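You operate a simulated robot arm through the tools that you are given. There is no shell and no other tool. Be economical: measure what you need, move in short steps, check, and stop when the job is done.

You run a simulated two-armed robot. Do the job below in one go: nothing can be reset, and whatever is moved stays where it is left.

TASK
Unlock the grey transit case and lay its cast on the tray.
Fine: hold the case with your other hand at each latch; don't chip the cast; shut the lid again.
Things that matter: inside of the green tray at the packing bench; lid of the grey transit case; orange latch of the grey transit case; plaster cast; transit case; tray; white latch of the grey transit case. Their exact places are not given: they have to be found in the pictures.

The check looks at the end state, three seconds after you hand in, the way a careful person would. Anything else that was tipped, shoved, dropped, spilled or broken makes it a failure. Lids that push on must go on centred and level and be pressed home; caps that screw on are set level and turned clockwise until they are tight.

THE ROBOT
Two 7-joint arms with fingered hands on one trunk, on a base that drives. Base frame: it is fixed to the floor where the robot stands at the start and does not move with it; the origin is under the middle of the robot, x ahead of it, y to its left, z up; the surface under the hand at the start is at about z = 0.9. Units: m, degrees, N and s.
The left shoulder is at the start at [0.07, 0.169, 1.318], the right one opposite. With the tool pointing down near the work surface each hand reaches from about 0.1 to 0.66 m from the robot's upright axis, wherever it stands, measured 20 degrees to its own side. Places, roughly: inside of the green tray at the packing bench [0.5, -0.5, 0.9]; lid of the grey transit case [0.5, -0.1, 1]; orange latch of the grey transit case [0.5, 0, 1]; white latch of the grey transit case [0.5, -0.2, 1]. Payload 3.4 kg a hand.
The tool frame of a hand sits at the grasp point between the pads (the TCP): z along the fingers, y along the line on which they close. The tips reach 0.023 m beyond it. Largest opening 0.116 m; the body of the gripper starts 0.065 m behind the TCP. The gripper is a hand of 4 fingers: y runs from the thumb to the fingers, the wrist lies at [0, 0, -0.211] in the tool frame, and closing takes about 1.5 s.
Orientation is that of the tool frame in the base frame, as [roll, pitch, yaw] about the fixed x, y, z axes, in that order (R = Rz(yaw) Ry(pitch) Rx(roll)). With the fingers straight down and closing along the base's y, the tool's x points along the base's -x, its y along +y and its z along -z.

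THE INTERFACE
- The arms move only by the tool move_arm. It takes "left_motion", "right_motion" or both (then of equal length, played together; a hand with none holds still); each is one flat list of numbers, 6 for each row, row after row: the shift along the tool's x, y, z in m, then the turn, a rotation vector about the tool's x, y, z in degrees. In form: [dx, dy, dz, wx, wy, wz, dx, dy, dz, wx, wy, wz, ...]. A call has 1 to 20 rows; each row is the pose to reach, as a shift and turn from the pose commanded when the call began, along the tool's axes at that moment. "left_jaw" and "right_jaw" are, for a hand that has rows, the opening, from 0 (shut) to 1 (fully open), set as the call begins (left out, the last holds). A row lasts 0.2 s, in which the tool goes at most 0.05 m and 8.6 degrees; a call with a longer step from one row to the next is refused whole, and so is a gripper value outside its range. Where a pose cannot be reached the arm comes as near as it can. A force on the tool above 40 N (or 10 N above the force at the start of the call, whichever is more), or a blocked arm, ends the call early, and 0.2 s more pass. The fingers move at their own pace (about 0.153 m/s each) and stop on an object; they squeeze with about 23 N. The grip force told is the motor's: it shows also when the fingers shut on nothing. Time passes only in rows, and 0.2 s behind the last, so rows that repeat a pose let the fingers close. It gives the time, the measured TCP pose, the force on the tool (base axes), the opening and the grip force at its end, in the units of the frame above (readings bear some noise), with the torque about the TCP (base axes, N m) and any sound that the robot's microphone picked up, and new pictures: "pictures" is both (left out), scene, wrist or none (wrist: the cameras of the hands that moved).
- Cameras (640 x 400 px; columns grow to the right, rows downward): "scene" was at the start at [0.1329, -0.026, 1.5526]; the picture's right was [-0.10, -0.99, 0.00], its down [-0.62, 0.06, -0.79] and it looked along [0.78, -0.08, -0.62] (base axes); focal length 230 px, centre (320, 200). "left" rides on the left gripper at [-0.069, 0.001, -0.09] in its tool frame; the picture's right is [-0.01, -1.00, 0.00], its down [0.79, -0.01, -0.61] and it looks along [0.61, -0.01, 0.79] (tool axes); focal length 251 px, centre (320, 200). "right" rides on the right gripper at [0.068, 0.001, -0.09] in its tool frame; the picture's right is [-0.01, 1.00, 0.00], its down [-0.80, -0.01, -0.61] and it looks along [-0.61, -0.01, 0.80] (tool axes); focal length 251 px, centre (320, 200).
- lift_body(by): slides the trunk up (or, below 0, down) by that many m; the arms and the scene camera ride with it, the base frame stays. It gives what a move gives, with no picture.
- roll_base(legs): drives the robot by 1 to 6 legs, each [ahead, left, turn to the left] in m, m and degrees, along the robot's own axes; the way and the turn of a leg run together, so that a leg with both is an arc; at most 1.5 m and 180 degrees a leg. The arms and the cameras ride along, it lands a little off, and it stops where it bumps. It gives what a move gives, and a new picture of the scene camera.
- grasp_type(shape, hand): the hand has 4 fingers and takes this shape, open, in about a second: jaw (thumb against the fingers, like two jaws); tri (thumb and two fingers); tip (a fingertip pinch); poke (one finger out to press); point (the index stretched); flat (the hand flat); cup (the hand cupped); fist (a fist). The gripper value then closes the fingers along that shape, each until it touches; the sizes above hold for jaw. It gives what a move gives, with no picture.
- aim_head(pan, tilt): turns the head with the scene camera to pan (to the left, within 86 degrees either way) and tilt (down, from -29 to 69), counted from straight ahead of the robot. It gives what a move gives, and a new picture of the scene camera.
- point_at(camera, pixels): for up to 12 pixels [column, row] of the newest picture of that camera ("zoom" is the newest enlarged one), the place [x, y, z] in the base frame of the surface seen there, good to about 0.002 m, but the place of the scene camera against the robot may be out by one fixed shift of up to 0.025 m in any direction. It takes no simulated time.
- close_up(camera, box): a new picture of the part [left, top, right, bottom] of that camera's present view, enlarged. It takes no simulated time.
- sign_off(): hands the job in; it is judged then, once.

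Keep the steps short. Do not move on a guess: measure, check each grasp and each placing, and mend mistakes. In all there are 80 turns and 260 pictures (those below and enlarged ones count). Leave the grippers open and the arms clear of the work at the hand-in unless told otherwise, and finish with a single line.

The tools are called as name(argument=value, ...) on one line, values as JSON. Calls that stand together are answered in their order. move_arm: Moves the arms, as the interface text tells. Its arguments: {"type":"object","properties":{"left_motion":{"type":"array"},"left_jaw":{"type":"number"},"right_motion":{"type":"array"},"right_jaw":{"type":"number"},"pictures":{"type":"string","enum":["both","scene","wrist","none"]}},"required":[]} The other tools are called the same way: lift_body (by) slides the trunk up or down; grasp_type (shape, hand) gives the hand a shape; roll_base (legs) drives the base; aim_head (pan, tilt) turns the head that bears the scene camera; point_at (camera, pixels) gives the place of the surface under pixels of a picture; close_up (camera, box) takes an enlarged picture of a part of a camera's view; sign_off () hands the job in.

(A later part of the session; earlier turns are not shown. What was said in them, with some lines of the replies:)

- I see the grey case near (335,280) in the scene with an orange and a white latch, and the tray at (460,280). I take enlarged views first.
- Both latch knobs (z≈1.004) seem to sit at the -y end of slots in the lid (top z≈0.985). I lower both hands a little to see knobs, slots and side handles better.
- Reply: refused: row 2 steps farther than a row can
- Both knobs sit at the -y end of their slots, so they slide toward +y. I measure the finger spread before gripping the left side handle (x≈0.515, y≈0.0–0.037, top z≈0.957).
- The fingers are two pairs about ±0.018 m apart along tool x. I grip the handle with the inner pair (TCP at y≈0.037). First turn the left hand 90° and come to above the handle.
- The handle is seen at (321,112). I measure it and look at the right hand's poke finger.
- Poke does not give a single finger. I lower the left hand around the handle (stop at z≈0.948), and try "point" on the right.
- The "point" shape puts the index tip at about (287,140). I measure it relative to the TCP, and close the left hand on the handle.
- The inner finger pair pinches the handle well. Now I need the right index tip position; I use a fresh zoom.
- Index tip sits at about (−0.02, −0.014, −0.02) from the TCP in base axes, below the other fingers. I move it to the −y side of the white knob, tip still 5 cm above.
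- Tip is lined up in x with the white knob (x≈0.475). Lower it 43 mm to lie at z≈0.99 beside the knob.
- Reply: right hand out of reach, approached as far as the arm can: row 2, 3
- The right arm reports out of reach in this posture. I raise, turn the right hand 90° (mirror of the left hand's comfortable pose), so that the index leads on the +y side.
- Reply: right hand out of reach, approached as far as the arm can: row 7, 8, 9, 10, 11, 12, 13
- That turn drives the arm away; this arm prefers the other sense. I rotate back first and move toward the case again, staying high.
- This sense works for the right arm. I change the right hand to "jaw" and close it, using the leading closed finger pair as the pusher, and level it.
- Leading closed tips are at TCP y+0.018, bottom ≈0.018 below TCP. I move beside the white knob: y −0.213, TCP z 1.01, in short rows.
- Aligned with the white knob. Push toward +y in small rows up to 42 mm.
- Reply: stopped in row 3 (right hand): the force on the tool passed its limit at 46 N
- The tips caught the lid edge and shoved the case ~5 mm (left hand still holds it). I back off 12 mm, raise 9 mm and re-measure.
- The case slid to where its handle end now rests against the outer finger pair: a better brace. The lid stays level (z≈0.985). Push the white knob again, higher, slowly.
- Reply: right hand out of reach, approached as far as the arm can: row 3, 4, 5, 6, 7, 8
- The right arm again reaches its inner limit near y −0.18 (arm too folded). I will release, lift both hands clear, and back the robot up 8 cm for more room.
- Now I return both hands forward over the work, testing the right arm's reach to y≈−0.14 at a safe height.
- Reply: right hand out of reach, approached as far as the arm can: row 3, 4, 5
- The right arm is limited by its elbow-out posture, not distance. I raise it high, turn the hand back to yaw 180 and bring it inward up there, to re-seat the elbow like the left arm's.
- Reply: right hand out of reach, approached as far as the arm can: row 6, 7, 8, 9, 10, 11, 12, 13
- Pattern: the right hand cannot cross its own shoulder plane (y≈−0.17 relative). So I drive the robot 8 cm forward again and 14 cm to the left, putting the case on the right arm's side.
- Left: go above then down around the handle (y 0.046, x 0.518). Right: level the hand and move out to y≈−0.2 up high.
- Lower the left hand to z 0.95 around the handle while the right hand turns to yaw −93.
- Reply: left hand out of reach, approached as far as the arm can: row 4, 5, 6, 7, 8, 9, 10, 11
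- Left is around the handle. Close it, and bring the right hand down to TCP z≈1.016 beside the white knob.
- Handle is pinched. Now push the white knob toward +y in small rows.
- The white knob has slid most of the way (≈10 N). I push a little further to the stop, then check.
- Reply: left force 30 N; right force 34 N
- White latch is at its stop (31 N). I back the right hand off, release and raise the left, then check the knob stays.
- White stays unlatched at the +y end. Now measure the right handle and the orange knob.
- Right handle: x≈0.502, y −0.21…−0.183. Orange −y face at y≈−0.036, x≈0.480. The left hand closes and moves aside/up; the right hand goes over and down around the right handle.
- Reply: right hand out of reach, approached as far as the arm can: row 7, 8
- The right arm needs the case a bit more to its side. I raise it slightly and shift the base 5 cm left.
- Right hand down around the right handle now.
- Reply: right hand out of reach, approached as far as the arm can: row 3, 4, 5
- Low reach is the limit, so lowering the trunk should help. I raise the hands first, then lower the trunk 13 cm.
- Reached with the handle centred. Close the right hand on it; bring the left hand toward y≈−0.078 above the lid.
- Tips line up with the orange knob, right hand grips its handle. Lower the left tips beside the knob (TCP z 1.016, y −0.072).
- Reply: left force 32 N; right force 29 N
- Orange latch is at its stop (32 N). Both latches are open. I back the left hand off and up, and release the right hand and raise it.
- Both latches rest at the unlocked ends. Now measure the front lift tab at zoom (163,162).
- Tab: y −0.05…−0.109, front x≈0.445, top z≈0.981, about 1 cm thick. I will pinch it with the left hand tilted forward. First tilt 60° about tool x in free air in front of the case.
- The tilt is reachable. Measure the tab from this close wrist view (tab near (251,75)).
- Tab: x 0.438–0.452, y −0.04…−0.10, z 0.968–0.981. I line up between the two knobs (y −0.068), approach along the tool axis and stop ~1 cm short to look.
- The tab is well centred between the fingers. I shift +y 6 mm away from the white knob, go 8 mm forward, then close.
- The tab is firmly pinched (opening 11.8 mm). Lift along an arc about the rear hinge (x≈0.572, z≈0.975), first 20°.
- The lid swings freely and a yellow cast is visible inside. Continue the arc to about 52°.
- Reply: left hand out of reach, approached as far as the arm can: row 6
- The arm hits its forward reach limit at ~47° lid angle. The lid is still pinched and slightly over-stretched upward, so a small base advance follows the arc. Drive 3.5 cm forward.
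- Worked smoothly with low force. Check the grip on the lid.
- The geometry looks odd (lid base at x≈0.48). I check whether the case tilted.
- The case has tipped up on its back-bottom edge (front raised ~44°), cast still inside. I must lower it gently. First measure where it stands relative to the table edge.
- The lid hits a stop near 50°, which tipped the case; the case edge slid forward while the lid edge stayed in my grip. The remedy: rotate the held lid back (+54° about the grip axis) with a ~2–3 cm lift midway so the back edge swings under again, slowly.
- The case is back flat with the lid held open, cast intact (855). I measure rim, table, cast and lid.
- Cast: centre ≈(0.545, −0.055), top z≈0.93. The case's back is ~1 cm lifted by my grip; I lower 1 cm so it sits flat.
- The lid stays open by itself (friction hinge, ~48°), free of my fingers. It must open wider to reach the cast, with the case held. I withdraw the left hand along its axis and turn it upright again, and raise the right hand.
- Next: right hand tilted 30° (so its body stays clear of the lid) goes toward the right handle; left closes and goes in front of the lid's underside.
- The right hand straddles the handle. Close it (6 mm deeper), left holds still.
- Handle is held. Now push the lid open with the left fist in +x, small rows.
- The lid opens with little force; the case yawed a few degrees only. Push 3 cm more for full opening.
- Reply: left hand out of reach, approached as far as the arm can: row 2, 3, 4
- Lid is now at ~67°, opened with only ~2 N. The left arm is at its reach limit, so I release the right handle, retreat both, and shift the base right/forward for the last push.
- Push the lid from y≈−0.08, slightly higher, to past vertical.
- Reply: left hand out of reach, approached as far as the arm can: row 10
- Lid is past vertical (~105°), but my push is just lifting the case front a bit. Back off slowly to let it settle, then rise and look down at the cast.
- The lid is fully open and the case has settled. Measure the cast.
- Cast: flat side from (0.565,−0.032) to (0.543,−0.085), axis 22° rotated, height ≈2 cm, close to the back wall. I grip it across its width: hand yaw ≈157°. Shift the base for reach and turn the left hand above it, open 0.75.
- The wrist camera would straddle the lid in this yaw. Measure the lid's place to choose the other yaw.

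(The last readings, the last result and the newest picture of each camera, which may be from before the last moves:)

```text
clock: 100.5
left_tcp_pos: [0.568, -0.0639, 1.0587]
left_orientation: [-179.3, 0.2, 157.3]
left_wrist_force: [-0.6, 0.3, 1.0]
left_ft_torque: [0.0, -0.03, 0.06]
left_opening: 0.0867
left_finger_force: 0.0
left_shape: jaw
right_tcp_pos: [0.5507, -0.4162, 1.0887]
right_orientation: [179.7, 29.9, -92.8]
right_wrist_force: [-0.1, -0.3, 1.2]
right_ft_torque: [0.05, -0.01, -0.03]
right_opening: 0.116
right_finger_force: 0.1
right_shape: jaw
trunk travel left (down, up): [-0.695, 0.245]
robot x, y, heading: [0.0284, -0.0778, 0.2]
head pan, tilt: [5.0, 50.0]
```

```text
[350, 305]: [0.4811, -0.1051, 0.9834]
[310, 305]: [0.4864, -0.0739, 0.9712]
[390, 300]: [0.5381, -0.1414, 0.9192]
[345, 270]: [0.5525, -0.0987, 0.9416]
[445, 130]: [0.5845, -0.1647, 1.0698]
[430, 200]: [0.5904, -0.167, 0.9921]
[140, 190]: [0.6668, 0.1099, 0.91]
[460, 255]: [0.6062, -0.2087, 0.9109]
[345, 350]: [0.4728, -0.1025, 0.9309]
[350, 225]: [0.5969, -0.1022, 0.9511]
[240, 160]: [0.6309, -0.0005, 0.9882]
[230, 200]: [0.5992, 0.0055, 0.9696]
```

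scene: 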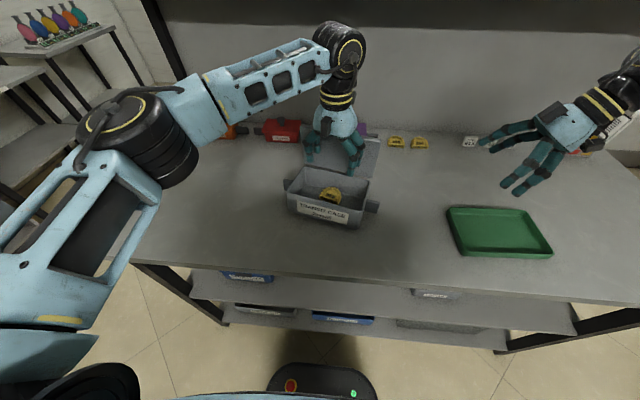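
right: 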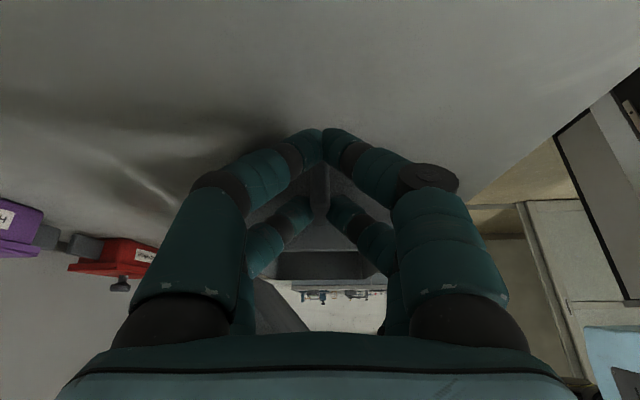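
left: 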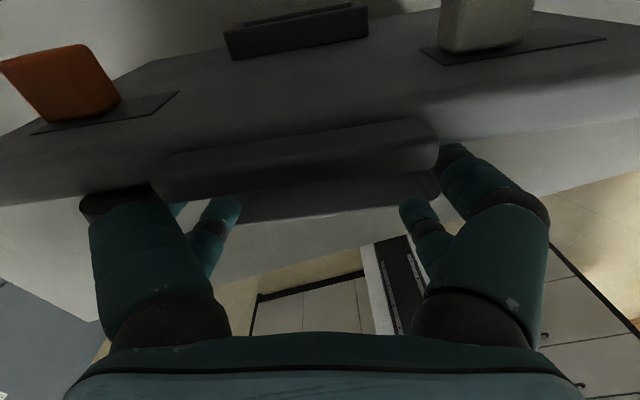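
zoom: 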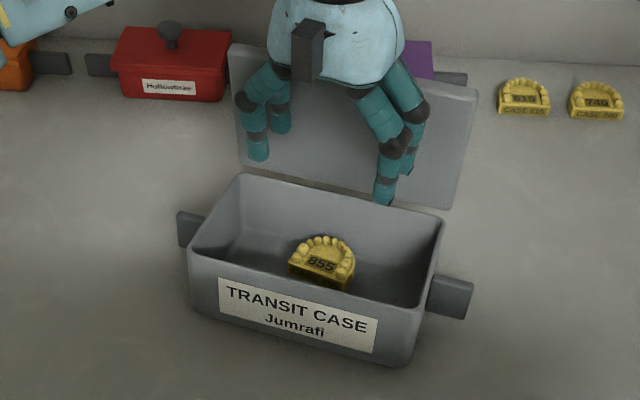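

The lid is near vertical (edge x≈0.606). I raise, tilt the hand back 35° toward me so the wrist camera clears the lid, then descend partway over the cast.

move_arm(left_motion=[0, 0, -0.03, 0, -7, 0, 0, 0, -0.05, 0, -14, 0, 0, 0, -0.05, 0, -21, 0, 0, 0, -0.05, 0, -28, 0, 0, 0, -0.04, 0, -35, 0, 0, 0, 0, 0, -35, 0, 0, 0, 0.03, 0, -35, 0, 0, 0, 0.06, 0, -35, 0, 0, 0, 0.08, 0, -35, 0])

close_up(camera="scene", box=[260, 110, 400, 240])

close_up(camera="left", box=[120, 80, 520, 330])

```text
clock: 102.5
left_tcp_pos: [0.5683, -0.0669, 0.977]
left_orientation: [-179.2, 35.2, 157.9]
left_wrist_force: [0.2, -0.6, 0.0]
left_ft_torque: [0.04, -0.02, 0.04]
left_opening: 0.0868
left_finger_force: 0.1
left_shape: jaw
right_tcp_pos: [0.5506, -0.4163, 1.0871]
right_orientation: [179.8, 29.8, -92.7]
right_wrist_force: [0.3, 1.2, 0.4]
right_ft_torque: [0.01, 0.01, -0.01]
right_opening: 0.116
right_finger_force: 0.0
right_shape: jaw
trunk travel left (down, up): [-0.695, 0.245]
robot x, y, heading: [0.0276, -0.0769, 0.3]
head pan, tilt: [5.0, 50.0]
```

scene: 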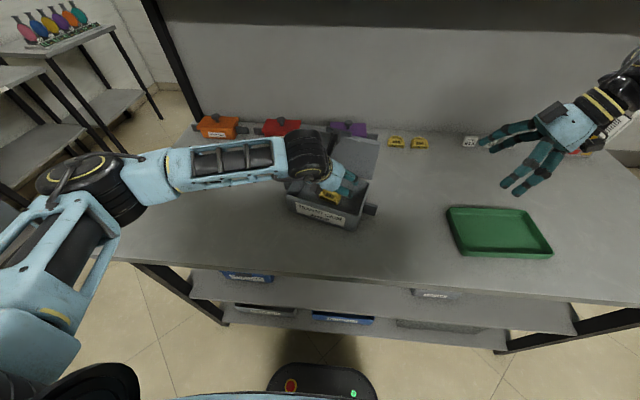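
left: 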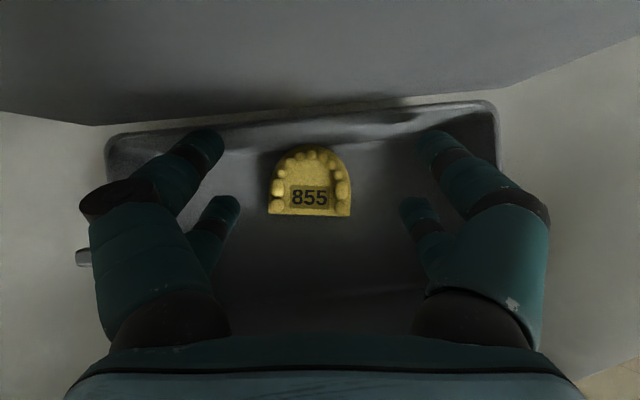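

```text
3.08 times, centred on (330, 175) of scene
```

zoom: 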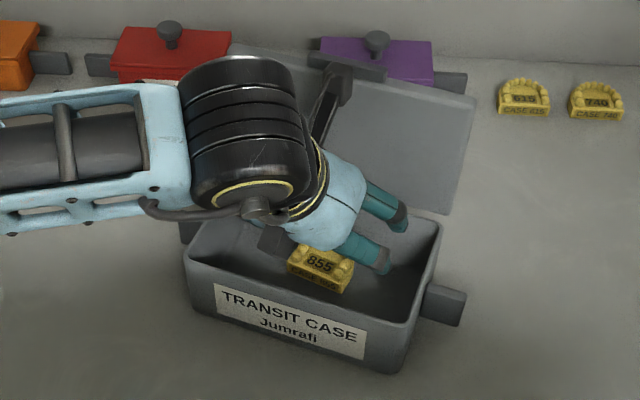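

```text
1.60 times, centred on (320, 205) of left
```

zoom: 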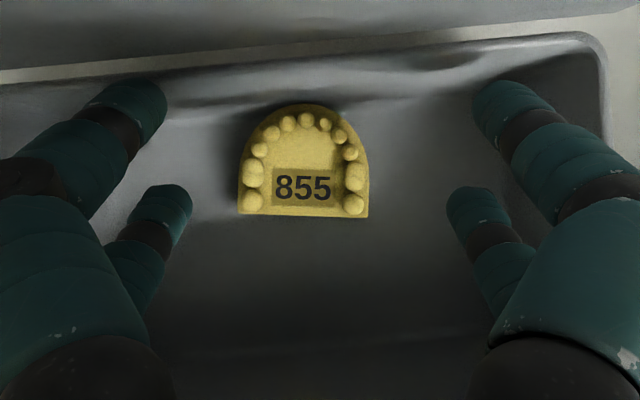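

The cast "855" is aligned. Offset ~4.5 mm toward tool +y; descend the remaining 37 mm vertically.

move_arm(left_motion=[0.006, 0.0045, 0.009, 0, 0, 0, 0.012, 0.0045, 0.018, 0, 0, 0, 0.017, 0.0045, 0.026, 0, 0, 0, 0.02, 0.0045, 0.031, 0, 0, 0], pictures="wrist")

close_up(camera="left", box=[120, 80, 520, 330])

```text
clock: 103.5
left_tcp_pos: [0.572, -0.0642, 0.9409]
left_orientation: [-179.1, 35.3, 157.9]
left_wrist_force: [-1.4, -0.4, 0.8]
left_ft_torque: [-0.01, -0.02, 0.06]
left_opening: 0.0867
left_finger_force: 0.0
left_shape: jaw
right_tcp_pos: [0.5504, -0.4165, 1.0874]
right_orientation: [179.8, 29.8, -92.7]
right_wrist_force: [0.0, 0.7, -0.3]
right_ft_torque: [0.01, 0.03, 0.01]
right_opening: 0.1157
right_finger_force: 0.1
right_shape: jaw
trunk travel left (down, up): [-0.695, 0.245]
robot x, y, heading: [0.026, -0.0788, 0.3]
head pan, tilt: [5.0, 50.0]
```

left: 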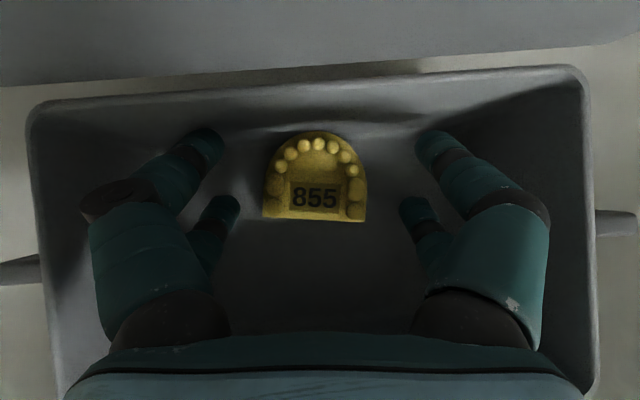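

```text
1.60 times, centred on (320, 205) of left
```

zoom: 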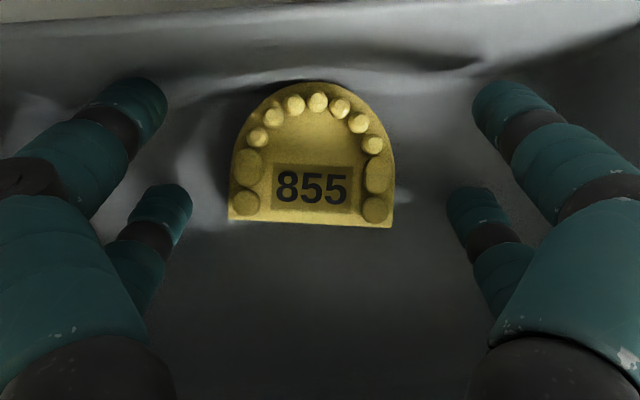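

Centred. Shift 5 mm further along the cast's axis, then close the fingers.

move_arm(left_motion=[-0.004, 0, 0.003, 0, 0, 0, -0.004, 0, 0.003, 0, 0, 0, -0.004, 0, 0.003, 0, 0, 0, -0.004, 0, 0.003, 0, 0, 0, -0.004, 0, 0.003, 0, 0, 0, -0.004, 0, 0.003, 0, 0, 0, -0.004, 0, 0.003, 0, 0, 0, -0.004, 0, 0.003, 0, 0, 0], left_jaw=0, pictures="wrist")

close_up(camera="left", box=[120, 80, 520, 330])

```text
clock: 105.2
left_tcp_pos: [0.5765, -0.065, 0.9408]
left_orientation: [-179.1, 35.2, 157.8]
left_wrist_force: [-0.3, -1.0, -0.3]
left_ft_torque: [0.01, -0.03, -0.02]
left_opening: 0.0141
left_finger_force: 22.7
left_shape: jaw
right_tcp_pos: [0.5515, -0.417, 1.0873]
right_orientation: [179.8, 29.8, -92.7]
right_wrist_force: [-0.3, -0.8, -0.6]
right_ft_torque: [0.0, 0.0, 0.0]
right_opening: 0.1161
right_finger_force: 0.2
right_shape: jaw
trunk travel left (down, up): [-0.695, 0.245]
robot x, y, heading: [0.0269, -0.0773, 0.1]
head pan, tilt: [5.0, 50.0]
```

left: 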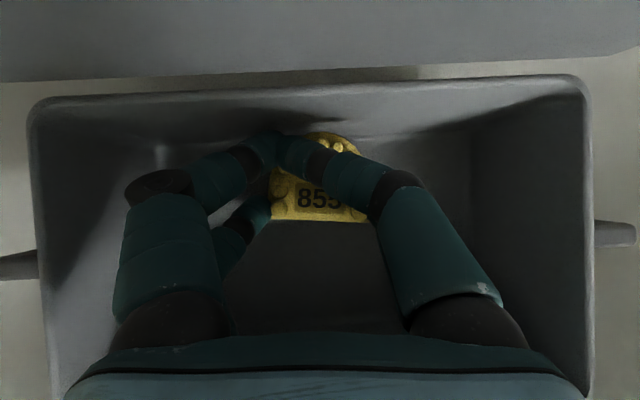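

```text
1.60 times, centred on (320, 205) of left
```

zoom: 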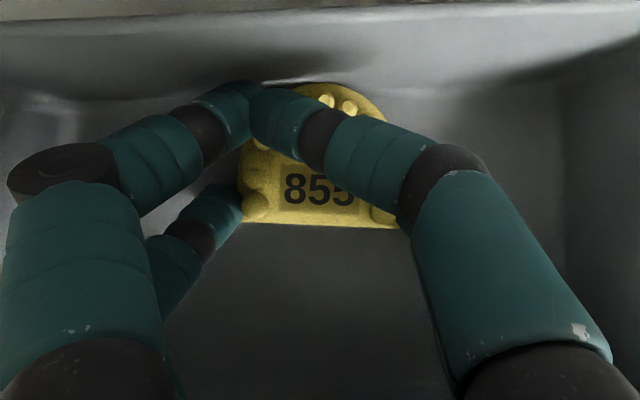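

The lower pair holds the cast's sides. Lift 2.5 cm slowly and check.

move_arm(left_motion=[-0.003, 0, -0.004, 0, 0, 0, -0.006, 0, -0.008, 0, 0, 0, -0.009, 0, -0.0125, 0, 0, 0, -0.0144, 0, -0.0205, 0, 0, 0], pictures="wrist")

close_up(camera="scene", box=[260, 110, 400, 240])

```text
clock: 106.2
left_tcp_pos: [0.5771, -0.0652, 0.9669]
left_orientation: [-179.3, 35.3, 157.8]
left_wrist_force: [-1.0, 0.5, -1.0]
left_ft_torque: [0.04, 0.01, -0.03]
left_opening: 0.0137
left_finger_force: 22.9
left_shape: jaw
right_tcp_pos: [0.5508, -0.4165, 1.0878]
right_orientation: [179.8, 29.8, -92.6]
right_wrist_force: [0.1, 0.2, -0.9]
right_ft_torque: [-0.01, 0.0, -0.01]
right_opening: 0.1161
right_finger_force: 0.1
right_shape: jaw
trunk travel left (down, up): [-0.695, 0.245]
robot x, y, heading: [0.0277, -0.0764, 0.1]
head pan, tilt: [5.0, 50.0]
```

left: 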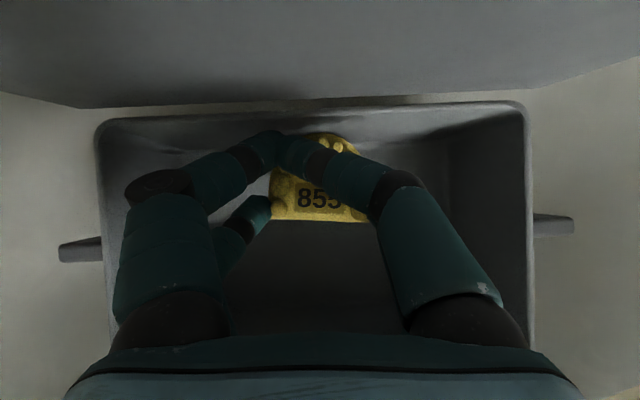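

```text
3.08 times, centred on (330, 175) of scene
```

zoom: 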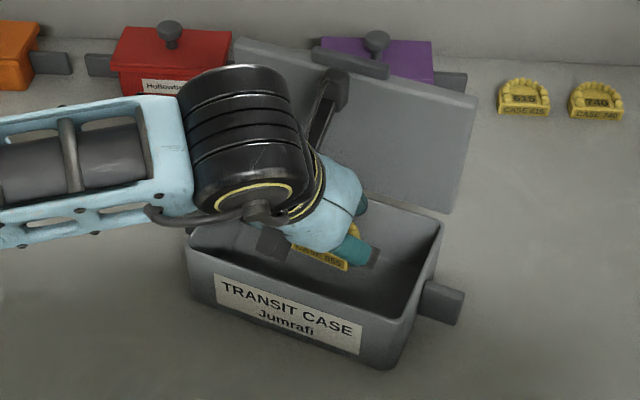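

The cast is firmly held and clear of the floor of the case. Lift it out (13 cm, slightly back), then drive: back, right, forward and turn right 30° so the left hand comes over the tray.

move_arm(left_motion=[-0.012, 0, -0.023, 0, 0, 0, -0.025, 0, -0.046, 0, 0, 0, -0.037, 0, -0.069, 0, 0, 0, -0.05, 0, -0.092, 0, 0, 0, -0.062, 0, -0.115, 0, 0, 0], pictures="none")

roll_base(legs=[[-0.1, 0, 0], [0, -0.15, 0], [0.1, 0, 0], [0, 0, -30.4]])

aim_head(pan=5, tilt=55)

close_up(camera="left", box=[0, 0, 640, 400])

point_at(camera="zoom", pixels=[[320, 40], [200, 80], [440, 80], [320, 260], [320, 300], [60, 200], [560, 200], [320, 190], [250, 250], [400, 250], [100, 60], [540, 60]])

```text
clock: 107.5
left_tcp_pos: [0.5627, -0.0562, 1.0949]
left_orientation: [-179.2, 35.3, 157.7]
left_wrist_force: [-0.9, 0.0, -0.8]
left_ft_torque: [-0.04, 0.01, 0.02]
left_opening: 0.0139
left_finger_force: 22.9
left_shape: jaw
right_tcp_pos: [0.5491, -0.4174, 1.0874]
right_orientation: [179.8, 29.8, -92.8]
right_wrist_force: [-0.7, 0.0, 0.4]
right_ft_torque: [-0.02, 0.0, 0.06]
right_opening: 0.1159
right_finger_force: 0.0
right_shape: jaw
trunk travel left (down, up): [-0.695, 0.245]
robot x, y, heading: [0.0271, -0.0792, 0.4]
head pan, tilt: [5.0, 50.0]
```

```text
clock: 111.8
left_tcp_pos: [0.501, -0.4863, 1.0944]
left_orientation: [-179.3, 35.3, 126.7]
left_wrist_force: [-0.1, -0.2, -1.4]
left_ft_torque: [0.02, -0.02, -0.03]
left_opening: 0.0141
left_finger_force: 23.2
left_shape: jaw
right_tcp_pos: [0.3019, -0.7885, 1.0877]
right_orientation: [179.7, 29.8, -124.1]
right_wrist_force: [-0.4, 0.1, 0.6]
right_ft_torque: [-0.03, -0.02, 0.0]
right_opening: 0.1159
right_finger_force: 0.0
right_shape: jaw
trunk travel left (down, up): [-0.695, 0.245]
robot x, y, heading: [0.0312, -0.2289, -31.0]
head pan, tilt: [5.0, 50.0]
```

scene: 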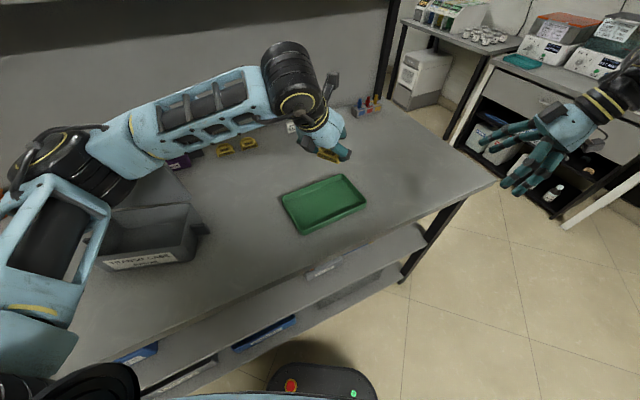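

```text
clock: 112.5
left_tcp_pos: [0.5, -0.4859, 1.0943]
left_orientation: [-179.2, 35.2, 126.7]
left_wrist_force: [-0.3, -0.1, -1.4]
left_ft_torque: [0.02, -0.02, -0.01]
left_opening: 0.0141
left_finger_force: 22.8
left_shape: jaw
right_tcp_pos: [0.3039, -0.788, 1.0873]
right_orientation: [179.8, 29.8, -124.0]
right_wrist_force: [0.0, 0.1, 0.4]
right_ft_torque: [0.0, 0.0, 0.03]
right_opening: 0.1159
right_finger_force: 0.0
right_shape: jaw
trunk travel left (down, up): [-0.695, 0.245]
robot x, y, heading: [0.0306, -0.2323, -30.9]
head pan, tilt: [5.0, 55.0]
```

scene: 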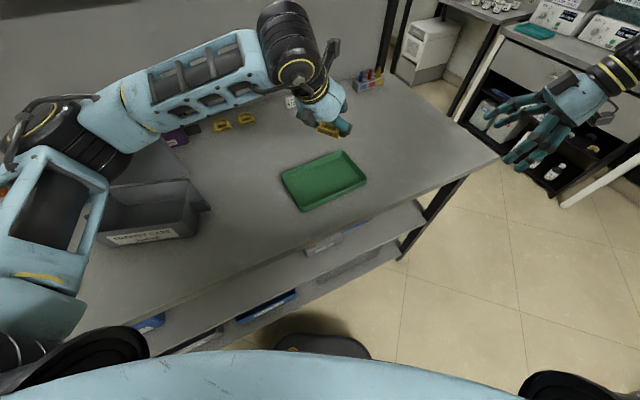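

```text
1.00 times, centred on (320, 200) of left (not enlarged: the box is as wide or as high as the picture)
```

zoom: 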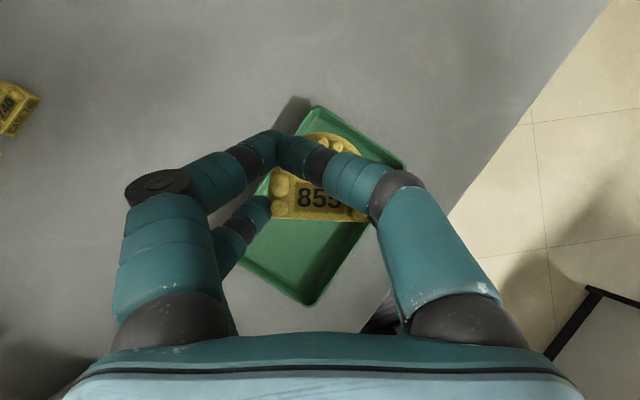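

```text
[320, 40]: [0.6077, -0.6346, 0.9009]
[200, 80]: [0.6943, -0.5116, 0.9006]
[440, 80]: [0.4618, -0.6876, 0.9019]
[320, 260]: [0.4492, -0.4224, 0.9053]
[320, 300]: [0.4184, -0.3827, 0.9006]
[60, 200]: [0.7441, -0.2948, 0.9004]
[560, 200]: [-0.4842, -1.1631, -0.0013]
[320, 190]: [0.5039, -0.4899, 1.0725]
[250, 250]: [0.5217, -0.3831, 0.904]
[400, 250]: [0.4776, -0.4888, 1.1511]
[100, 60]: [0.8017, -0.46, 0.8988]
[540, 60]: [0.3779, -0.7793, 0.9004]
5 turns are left
```

TCP is exactly over the tray centre; the cast's base needs TCP z≈0.942. I lower, release, rise straight up, then drive back to the case and turn the hand upright ready for the lid (few turns remain, so batched).

move_arm(left_motion=[0.02, 0, 0.0283, 0, 0, 0, 0.04, 0, 0.0567, 0, 0, 0, 0.06, 0, 0.085, 0, 0, 0, 0.074, 0, 0.1048, 0, 0, 0, 0.081, 0, 0.1147, 0, 0, 0, 0.085, 0, 0.1204, 0, 0, 0, 0.0876, 0, 0.124, 0, 0, 0, 0.0876, 0, 0.124, 0, 0, 0], pictures="wrist")

move_arm(left_motion=[0, 0, 0, 0, 0, 0, 0, 0, 0, 0, 0, 0, 0, 0, 0, 0, 0, 0, 0, 0, 0, 0, 0, 0, 0, 0, 0, 0, 0, 0], left_jaw=0.62, pictures="wrist")

move_arm(left_motion=[-0.008, 0, -0.0115, 0, 0, 0, -0.025, 0, -0.0355, 0, 0, 0, -0.05, 0, -0.071, 0, 0, 0, -0.075, 0, -0.1065, 0, 0, 0, -0.1, 0, -0.1415, 0, 0, 0, -0.1316, 0, -0.178, 0, 0, 0, -0.1316, 0, -0.1862, 0, 0, 0], pictures="wrist")

roll_base(legs=[[0, 0, 30.9], [0.02, 0.14, 0]])

move_arm(left_motion=[0, 0, 0, 0, 7, 0, 0, 0, 0, 0, 14, 0, 0, 0, 0, 0, 21, 0, 0, 0, 0, 0, 28, 0, 0, 0, 0, 0, 35.2, 0], pictures="none")

move_arm(left_motion=[0, 0, 0, 0, 0, -8.2, 0, 0, 0, 0, 0, -16.4, 0, 0, 0, 0, 0, -24.6, 0, 0, 0, 0, 0, -32.8, 0, 0, 0, 0, 0, -41, 0, 0, 0, 0, 0, -49.2, 0, 0, 0, 0, 0, -57.4, 0, 0, 0, 0, 0, -65.6, 0, 0, 0, 0, 0, -73.8, 0, 0, 0, 0, 0, -82, 0, 0, 0, 0, 0, -90], pictures="both")

point_at(camera="left", pixels=[[320, 60], [320, 100], [320, 140], [320, 180], [320, 220], [320, 260], [280, 140], [360, 140], [280, 200], [360, 200], [250, 100], [390, 100]])

close_up(camera="scene", box=[220, 80, 460, 260])

```text
clock: 114.3
left_tcp_pos: [0.4985, -0.487, 0.9441]
left_orientation: [-179.1, 35.2, 126.7]
left_wrist_force: [-0.2, -0.7, -0.8]
left_ft_torque: [0.03, -0.02, 0.02]
left_opening: 0.0139
left_finger_force: 23.2
left_shape: jaw
right_tcp_pos: [0.3025, -0.7883, 1.0867]
right_orientation: [179.7, 29.9, -124.0]
right_wrist_force: [1.1, -0.5, -0.5]
right_ft_torque: [0.01, -0.02, 0.02]
right_opening: 0.1158
right_finger_force: 0.0
right_shape: jaw
trunk travel left (down, up): [-0.695, 0.245]
robot x, y, heading: [0.0285, -0.2274, -31.0]
head pan, tilt: [5.0, 55.0]
```

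left: 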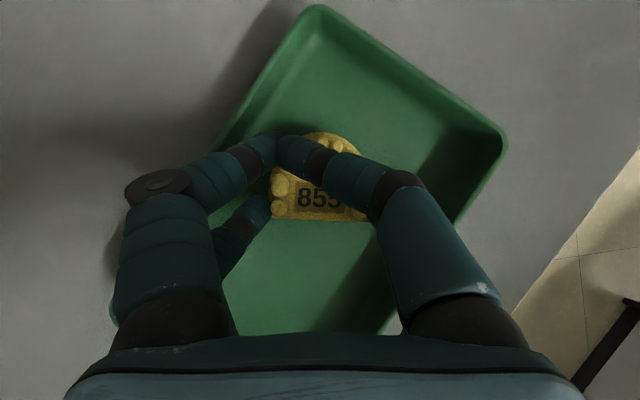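

```text
clock: 115.5
left_tcp_pos: [0.4996, -0.4874, 0.9441]
left_orientation: [-179.2, 35.3, 126.6]
left_wrist_force: [-0.4, 0.6, 0.6]
left_ft_torque: [0.02, -0.02, 0.01]
left_opening: 0.0716
left_finger_force: 0.2
left_shape: jaw
right_tcp_pos: [0.3026, -0.7881, 1.0875]
right_orientation: [179.9, 29.8, -123.9]
right_wrist_force: [-0.5, 0.0, 0.6]
right_ft_torque: [-0.03, 0.02, 0.04]
right_opening: 0.1161
right_finger_force: 0.0
right_shape: jaw
trunk travel left (down, up): [-0.695, 0.245]
robot x, y, heading: [0.0284, -0.2312, -30.9]
head pan, tilt: [5.0, 55.0]
```

left: 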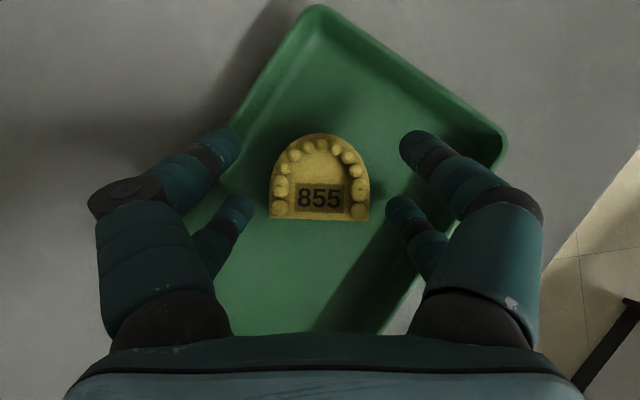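

```text
clock: 117.1
left_tcp_pos: [0.5009, -0.4848, 1.1719]
left_orientation: [-179.3, 35.4, 126.6]
left_wrist_force: [-0.5, -0.7, 0.8]
left_ft_torque: [0.0, 0.01, -0.03]
left_opening: 0.0714
left_finger_force: 0.1
left_shape: jaw
right_tcp_pos: [0.3018, -0.7891, 1.0874]
right_orientation: [179.8, 29.8, -124.0]
right_wrist_force: [0.4, 0.0, -0.2]
right_ft_torque: [0.0, 0.0, 0.0]
right_opening: 0.1158
right_finger_force: 0.2
right_shape: jaw
trunk travel left (down, up): [-0.695, 0.245]
robot x, y, heading: [0.0272, -0.2294, -31.1]
head pan, tilt: [5.0, 55.0]
```

left: 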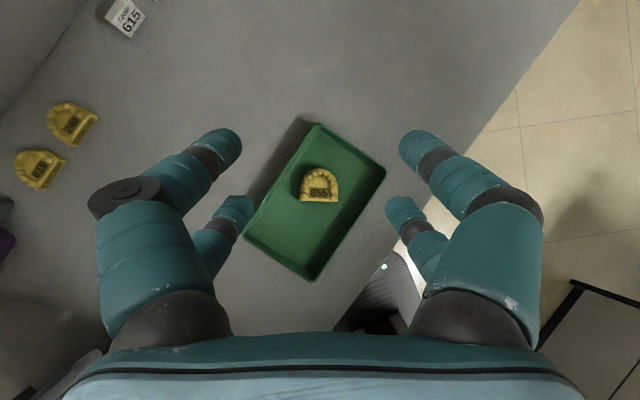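

```text
clock: 119.9
left_tcp_pos: [0.5871, -0.076, 1.1709]
left_orientation: [-179.2, 35.2, 156.7]
left_wrist_force: [0.1, 0.5, -0.5]
left_ft_torque: [0.02, 0.0, -0.03]
left_opening: 0.0717
left_finger_force: 0.1
left_shape: jaw
right_tcp_pos: [0.5699, -0.4386, 1.087]
right_orientation: [179.7, 29.9, -93.8]
right_wrist_force: [-0.6, 0.3, -0.4]
right_ft_torque: [0.04, -0.01, 0.02]
right_opening: 0.1158
right_finger_force: 0.1
right_shape: jaw
trunk travel left (down, up): [-0.695, 0.245]
robot x, y, heading: [0.0558, -0.0866, -0.6]
head pan, tilt: [5.0, 55.0]
```

scene: 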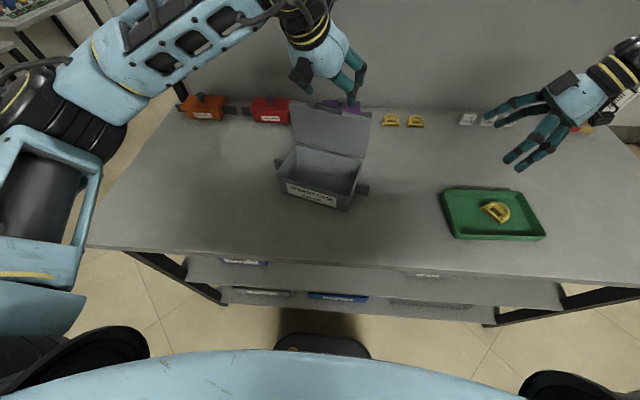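

```text
clock: 121.1
left_tcp_pos: [0.5878, -0.0775, 1.1708]
left_orientation: [-179.4, -0.1, 156.4]
left_wrist_force: [0.2, 0.5, 0.0]
left_ft_torque: [0.02, 0.04, 0.0]
left_opening: 0.0715
left_finger_force: 0.0
left_shape: jaw
right_tcp_pos: [0.5705, -0.4386, 1.0867]
right_orientation: [179.7, 30.0, -93.7]
right_wrist_force: [-0.8, -1.4, -0.4]
right_ft_torque: [0.0, -0.04, -0.01]
right_opening: 0.116
right_finger_force: 0.1
right_shape: jaw
trunk travel left (down, up): [-0.695, 0.245]
robot x, y, heading: [0.0518, -0.0902, -0.6]
head pan, tilt: [5.0, 55.0]
```

```text
clock: 123.5
left_tcp_pos: [0.5883, -0.075, 1.1705]
left_orientation: [-180.0, -0.7, -113.3]
left_wrist_force: [0.4, -0.8, -0.6]
left_ft_torque: [0.03, 0.02, -0.02]
left_opening: 0.0716
left_finger_force: 0.1
left_shape: jaw
right_tcp_pos: [0.5699, -0.4368, 1.0872]
right_orientation: [179.8, 29.7, -93.7]
right_wrist_force: [0.4, 0.3, 0.4]
right_ft_torque: [-0.01, 0.02, 0.0]
right_opening: 0.1158
right_finger_force: 0.1
right_shape: jaw
trunk travel left (down, up): [-0.695, 0.245]
robot x, y, heading: [0.0555, -0.0948, -0.6]
head pan, tilt: [5.0, 55.0]
```

scene: 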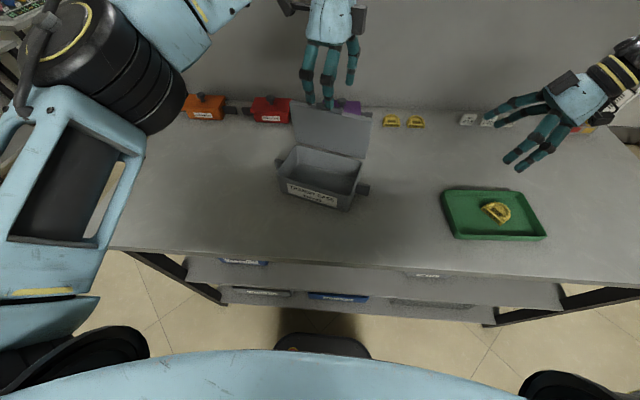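
left: 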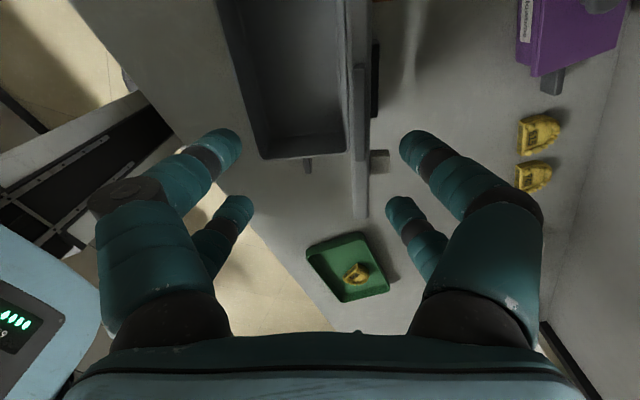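

```text
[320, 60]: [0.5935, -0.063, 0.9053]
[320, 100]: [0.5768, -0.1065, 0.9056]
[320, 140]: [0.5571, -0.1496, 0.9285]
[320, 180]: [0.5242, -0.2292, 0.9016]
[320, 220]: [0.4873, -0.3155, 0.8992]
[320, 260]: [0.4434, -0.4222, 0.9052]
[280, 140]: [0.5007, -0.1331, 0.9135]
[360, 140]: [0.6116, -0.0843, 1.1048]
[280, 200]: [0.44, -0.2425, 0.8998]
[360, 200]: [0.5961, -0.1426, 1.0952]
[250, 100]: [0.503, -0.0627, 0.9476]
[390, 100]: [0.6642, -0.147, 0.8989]
```

```text
2.22 times, centred on (340, 170) of scene
4 turns are left
```

zoom: 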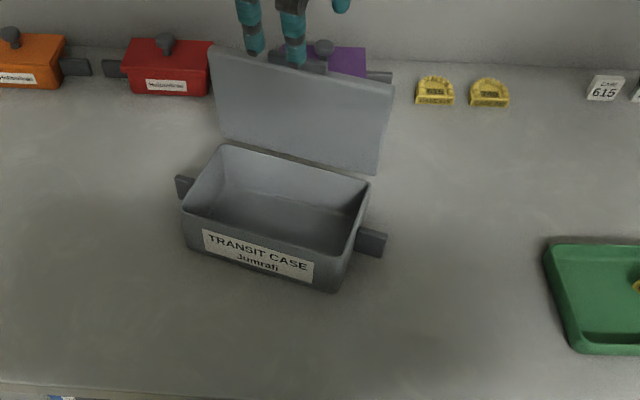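

The cast lies on the tray. The lid stands near vertical with its edge at (0.611, −0.084, 1.105). I straddle the edge between the knobs with the open left hand and sweep it forward and down along the lid's arc, stopping at ~15°.

move_arm(left_motion=[-0.02, -0.011, 0, 0, 0, 0, -0.038, -0.022, 0, 0, 0, 0, -0.038, -0.022, 0.033, 0, 0, 0, -0.038, -0.022, 0.0655, 0, 0, 0, -0.038, -0.008, 0.0645, 0, 0, 0, -0.038, 0.009, 0.0635, 0, 0, 0, -0.038, 0.0235, 0.067, 0, 0, 0, -0.038, 0.038, 0.0719, 0, 0, 0, -0.038, 0.051, 0.079, 0, 0, 0, -0.038, 0.064, 0.0875, 0, 0, 0, -0.038, 0.075, 0.096, 0, 0, 0, -0.038, 0.085, 0.1065, 0, 0, 0, -0.038, 0.093, 0.119, 0, 0, 0, -0.038, 0.099, 0.1321, 0, 0, 0], pictures="both")

close_up(camera="scene", box=[220, 80, 460, 260])

point_at(camera="scene", pixels=[[300, 190], [340, 195], [320, 200], [350, 160], [355, 175], [330, 160], [300, 150], [310, 170], [345, 205], [285, 180]])

```text
clock: 126.5
left_tcp_pos: [0.5111, -0.0033, 1.0385]
left_orientation: [-179.9, -0.5, -113.5]
left_wrist_force: [-1.6, -0.1, 1.3]
left_ft_torque: [-0.05, -0.01, -0.03]
left_opening: 0.0713
left_finger_force: 0.1
left_shape: jaw
right_tcp_pos: [0.5703, -0.4365, 1.0878]
right_orientation: [179.9, 29.8, -93.7]
right_wrist_force: [0.4, 0.0, -0.1]
right_ft_torque: [0.02, 0.0, -0.02]
right_opening: 0.1158
right_finger_force: 0.0
right_shape: jaw
trunk travel left (down, up): [-0.695, 0.245]
robot x, y, heading: [0.0498, -0.0941, -0.6]
head pan, tilt: [5.0, 55.0]
```

scene: 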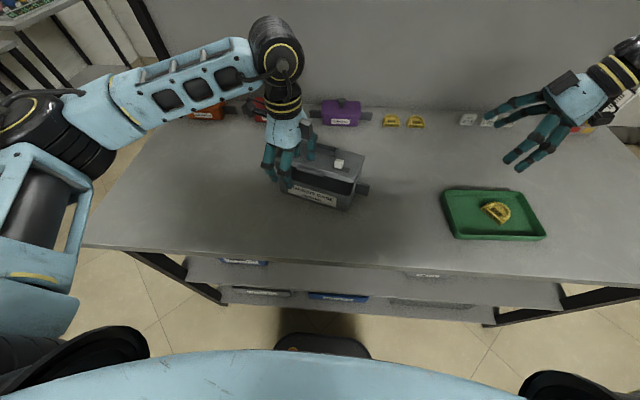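
left: 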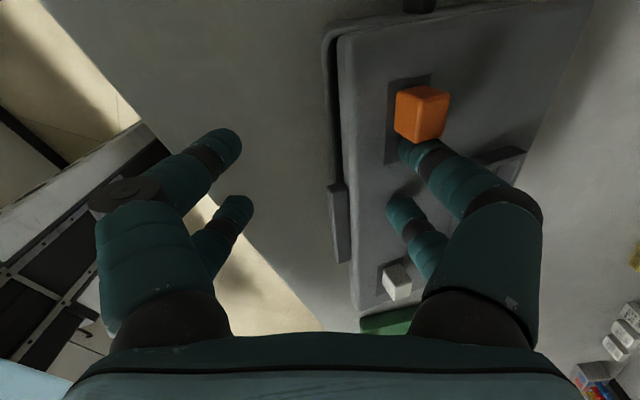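

```text
2.22 times, centred on (340, 170) of scene
```

zoom: 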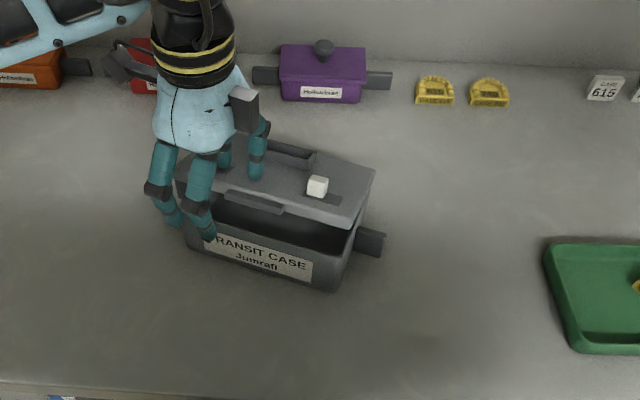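

```text
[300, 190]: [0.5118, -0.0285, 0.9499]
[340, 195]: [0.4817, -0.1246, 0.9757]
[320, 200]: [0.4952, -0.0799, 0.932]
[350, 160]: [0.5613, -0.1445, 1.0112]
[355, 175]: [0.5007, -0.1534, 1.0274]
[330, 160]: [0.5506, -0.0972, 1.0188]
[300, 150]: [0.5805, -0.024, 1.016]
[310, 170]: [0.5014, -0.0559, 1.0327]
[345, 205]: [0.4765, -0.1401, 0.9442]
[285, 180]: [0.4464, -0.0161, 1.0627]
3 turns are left
```

The lid is at ~20° with my rear fingers on its top between the knobs. Continue down and press it home gently, then rise clear and look.

move_arm(left_motion=[0.002, 0.002, 0.006, 0, 0, 0, 0.004, 0.004, 0.012, 0, 0, 0, 0.004, 0.005, 0.018, 0, 0, 0, 0.004, 0.006, 0.024, 0, 0, 0, 0.004, 0.007, 0.029, 0, 0, 0, 0.004, 0.007, 0.032, 0, 0, 0, 0.004, 0.007, 0.035, 0, 0, 0, 0.004, 0.007, 0.037, 0, 0, 0, 0.004, 0.007, 0.039, 0, 0, 0], pictures="wrist")

close_up(camera="scene", box=[240, 100, 400, 230])

move_arm(left_motion=[0, 0, -0.03, 0, 0, 0, 0, 0, -0.07, 0, 0, 0, 0, 0, -0.11, 0, 0, 0, 0, 0, -0.15, 0, 0, 0, 0, 0, -0.15, 0, 0, 0], left_jaw=1, pictures="both")

close_up(camera="scene", box=[240, 100, 400, 230])

point_at(camera="scene", pixels=[[300, 170], [320, 178], [345, 180], [330, 160], [310, 155], [350, 165], [300, 185], [340, 192], [320, 185]])

close_up(camera="left", box=[0, 0, 640, 400])

```text
clock: 128.3
left_tcp_pos: [0.5034, -0.0023, 1.0064]
left_orientation: [-179.1, -0.5, -113.6]
left_wrist_force: [-3.8, 4.2, 30.6]
left_ft_torque: [-0.28, -1.39, 0.15]
left_opening: 0.0694
left_finger_force: 0.1
left_shape: jaw
right_tcp_pos: [0.5671, -0.4369, 1.0901]
right_orientation: [180.0, 29.8, -93.6]
right_wrist_force: [0.2, 0.4, -0.8]
right_ft_torque: [0.02, 0.01, 0.01]
right_opening: 0.116
right_finger_force: 0.0
right_shape: jaw
trunk travel left (down, up): [-0.695, 0.245]
robot x, y, heading: [0.0541, -0.088, -0.7]
head pan, tilt: [5.0, 55.0]
stopped in row 9 (left hand): the force on the tool passed its limit at 42 N (the readings are from after the stop); the commanded pose is now the measured one
```

left: 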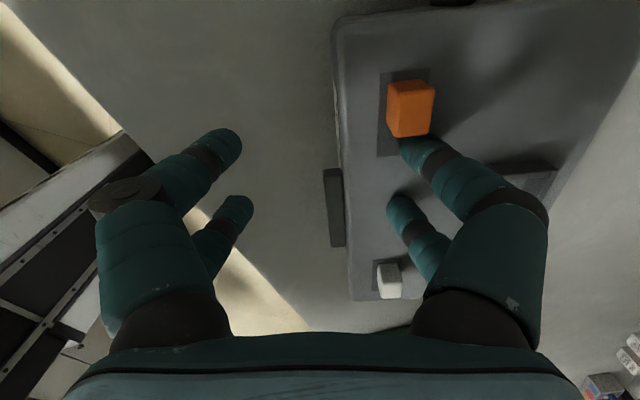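

```text
3.08 times, centred on (320, 165) of scene
```

zoom: 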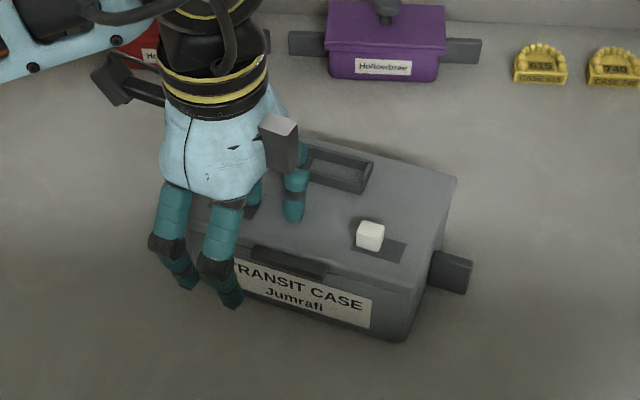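

```text
clock: 129.5
left_tcp_pos: [0.5026, 0.0001, 1.1527]
left_orientation: [-179.5, -0.6, -113.6]
left_wrist_force: [0.0, 0.3, 0.0]
left_ft_torque: [0.01, 0.02, -0.01]
left_opening: 0.116
left_finger_force: 0.1
left_shape: jaw
right_tcp_pos: [0.57, -0.4365, 1.0876]
right_orientation: [179.8, 29.8, -93.8]
right_wrist_force: [-0.2, -0.4, 0.9]
right_ft_torque: [-0.03, 0.0, -0.03]
right_opening: 0.116
right_finger_force: 0.0
right_shape: jaw
trunk travel left (down, up): [-0.695, 0.245]
robot x, y, heading: [0.0505, -0.0897, -0.7]
head pan, tilt: [5.0, 55.0]
```

scene: 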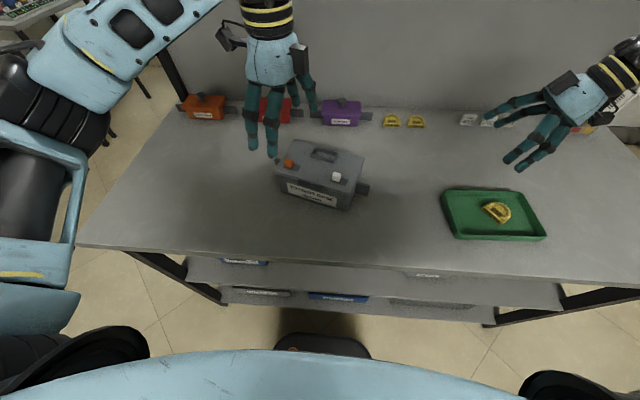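
left: 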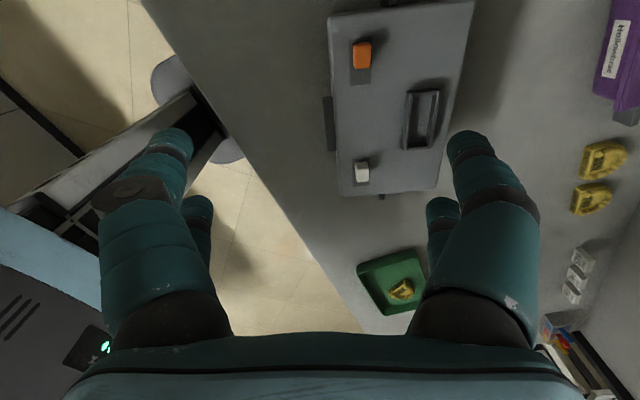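

```text
3.08 times, centred on (320, 165) of scene
```

zoom: 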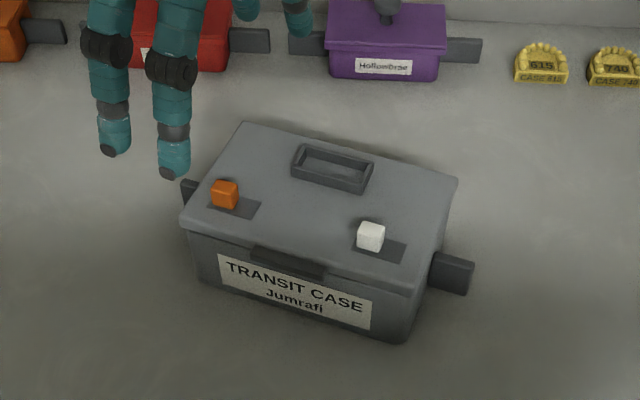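

```text
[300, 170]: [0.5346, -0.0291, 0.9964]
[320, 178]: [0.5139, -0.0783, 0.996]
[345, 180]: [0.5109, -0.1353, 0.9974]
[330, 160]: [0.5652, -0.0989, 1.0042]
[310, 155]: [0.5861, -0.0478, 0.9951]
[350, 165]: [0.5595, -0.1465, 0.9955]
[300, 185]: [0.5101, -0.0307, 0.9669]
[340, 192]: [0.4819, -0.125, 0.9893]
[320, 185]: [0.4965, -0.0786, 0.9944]
```

```text
1.00 times, centred on (320, 200) of left (not enlarged: the box is as wide or as high as the picture)
2 turns are left
```

zoom: 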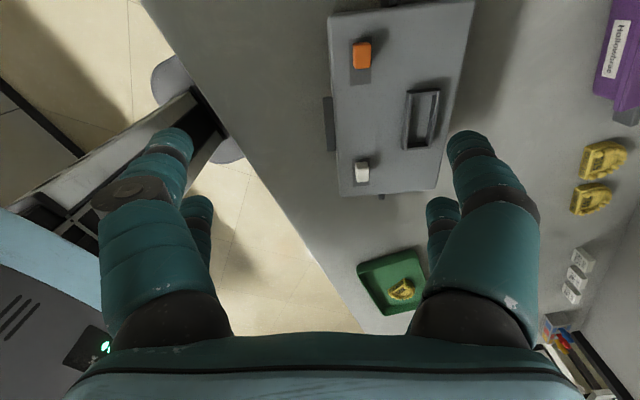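

The lid is shut and level: its top reads z≈0.995 to 0.997 across, which is 0.985 after the scene camera offset. The cast lies on the tray, and both hands are open and clear. Handing in.

sign_off()

```text
The job is handed in.
```

The cast is on the green tray, both latches are open and the lid is shut, but the case tipped back about 50° once while I was opening the lid; I set it upright again, and it now stands a few centimetres from where it started and turned about 20°.
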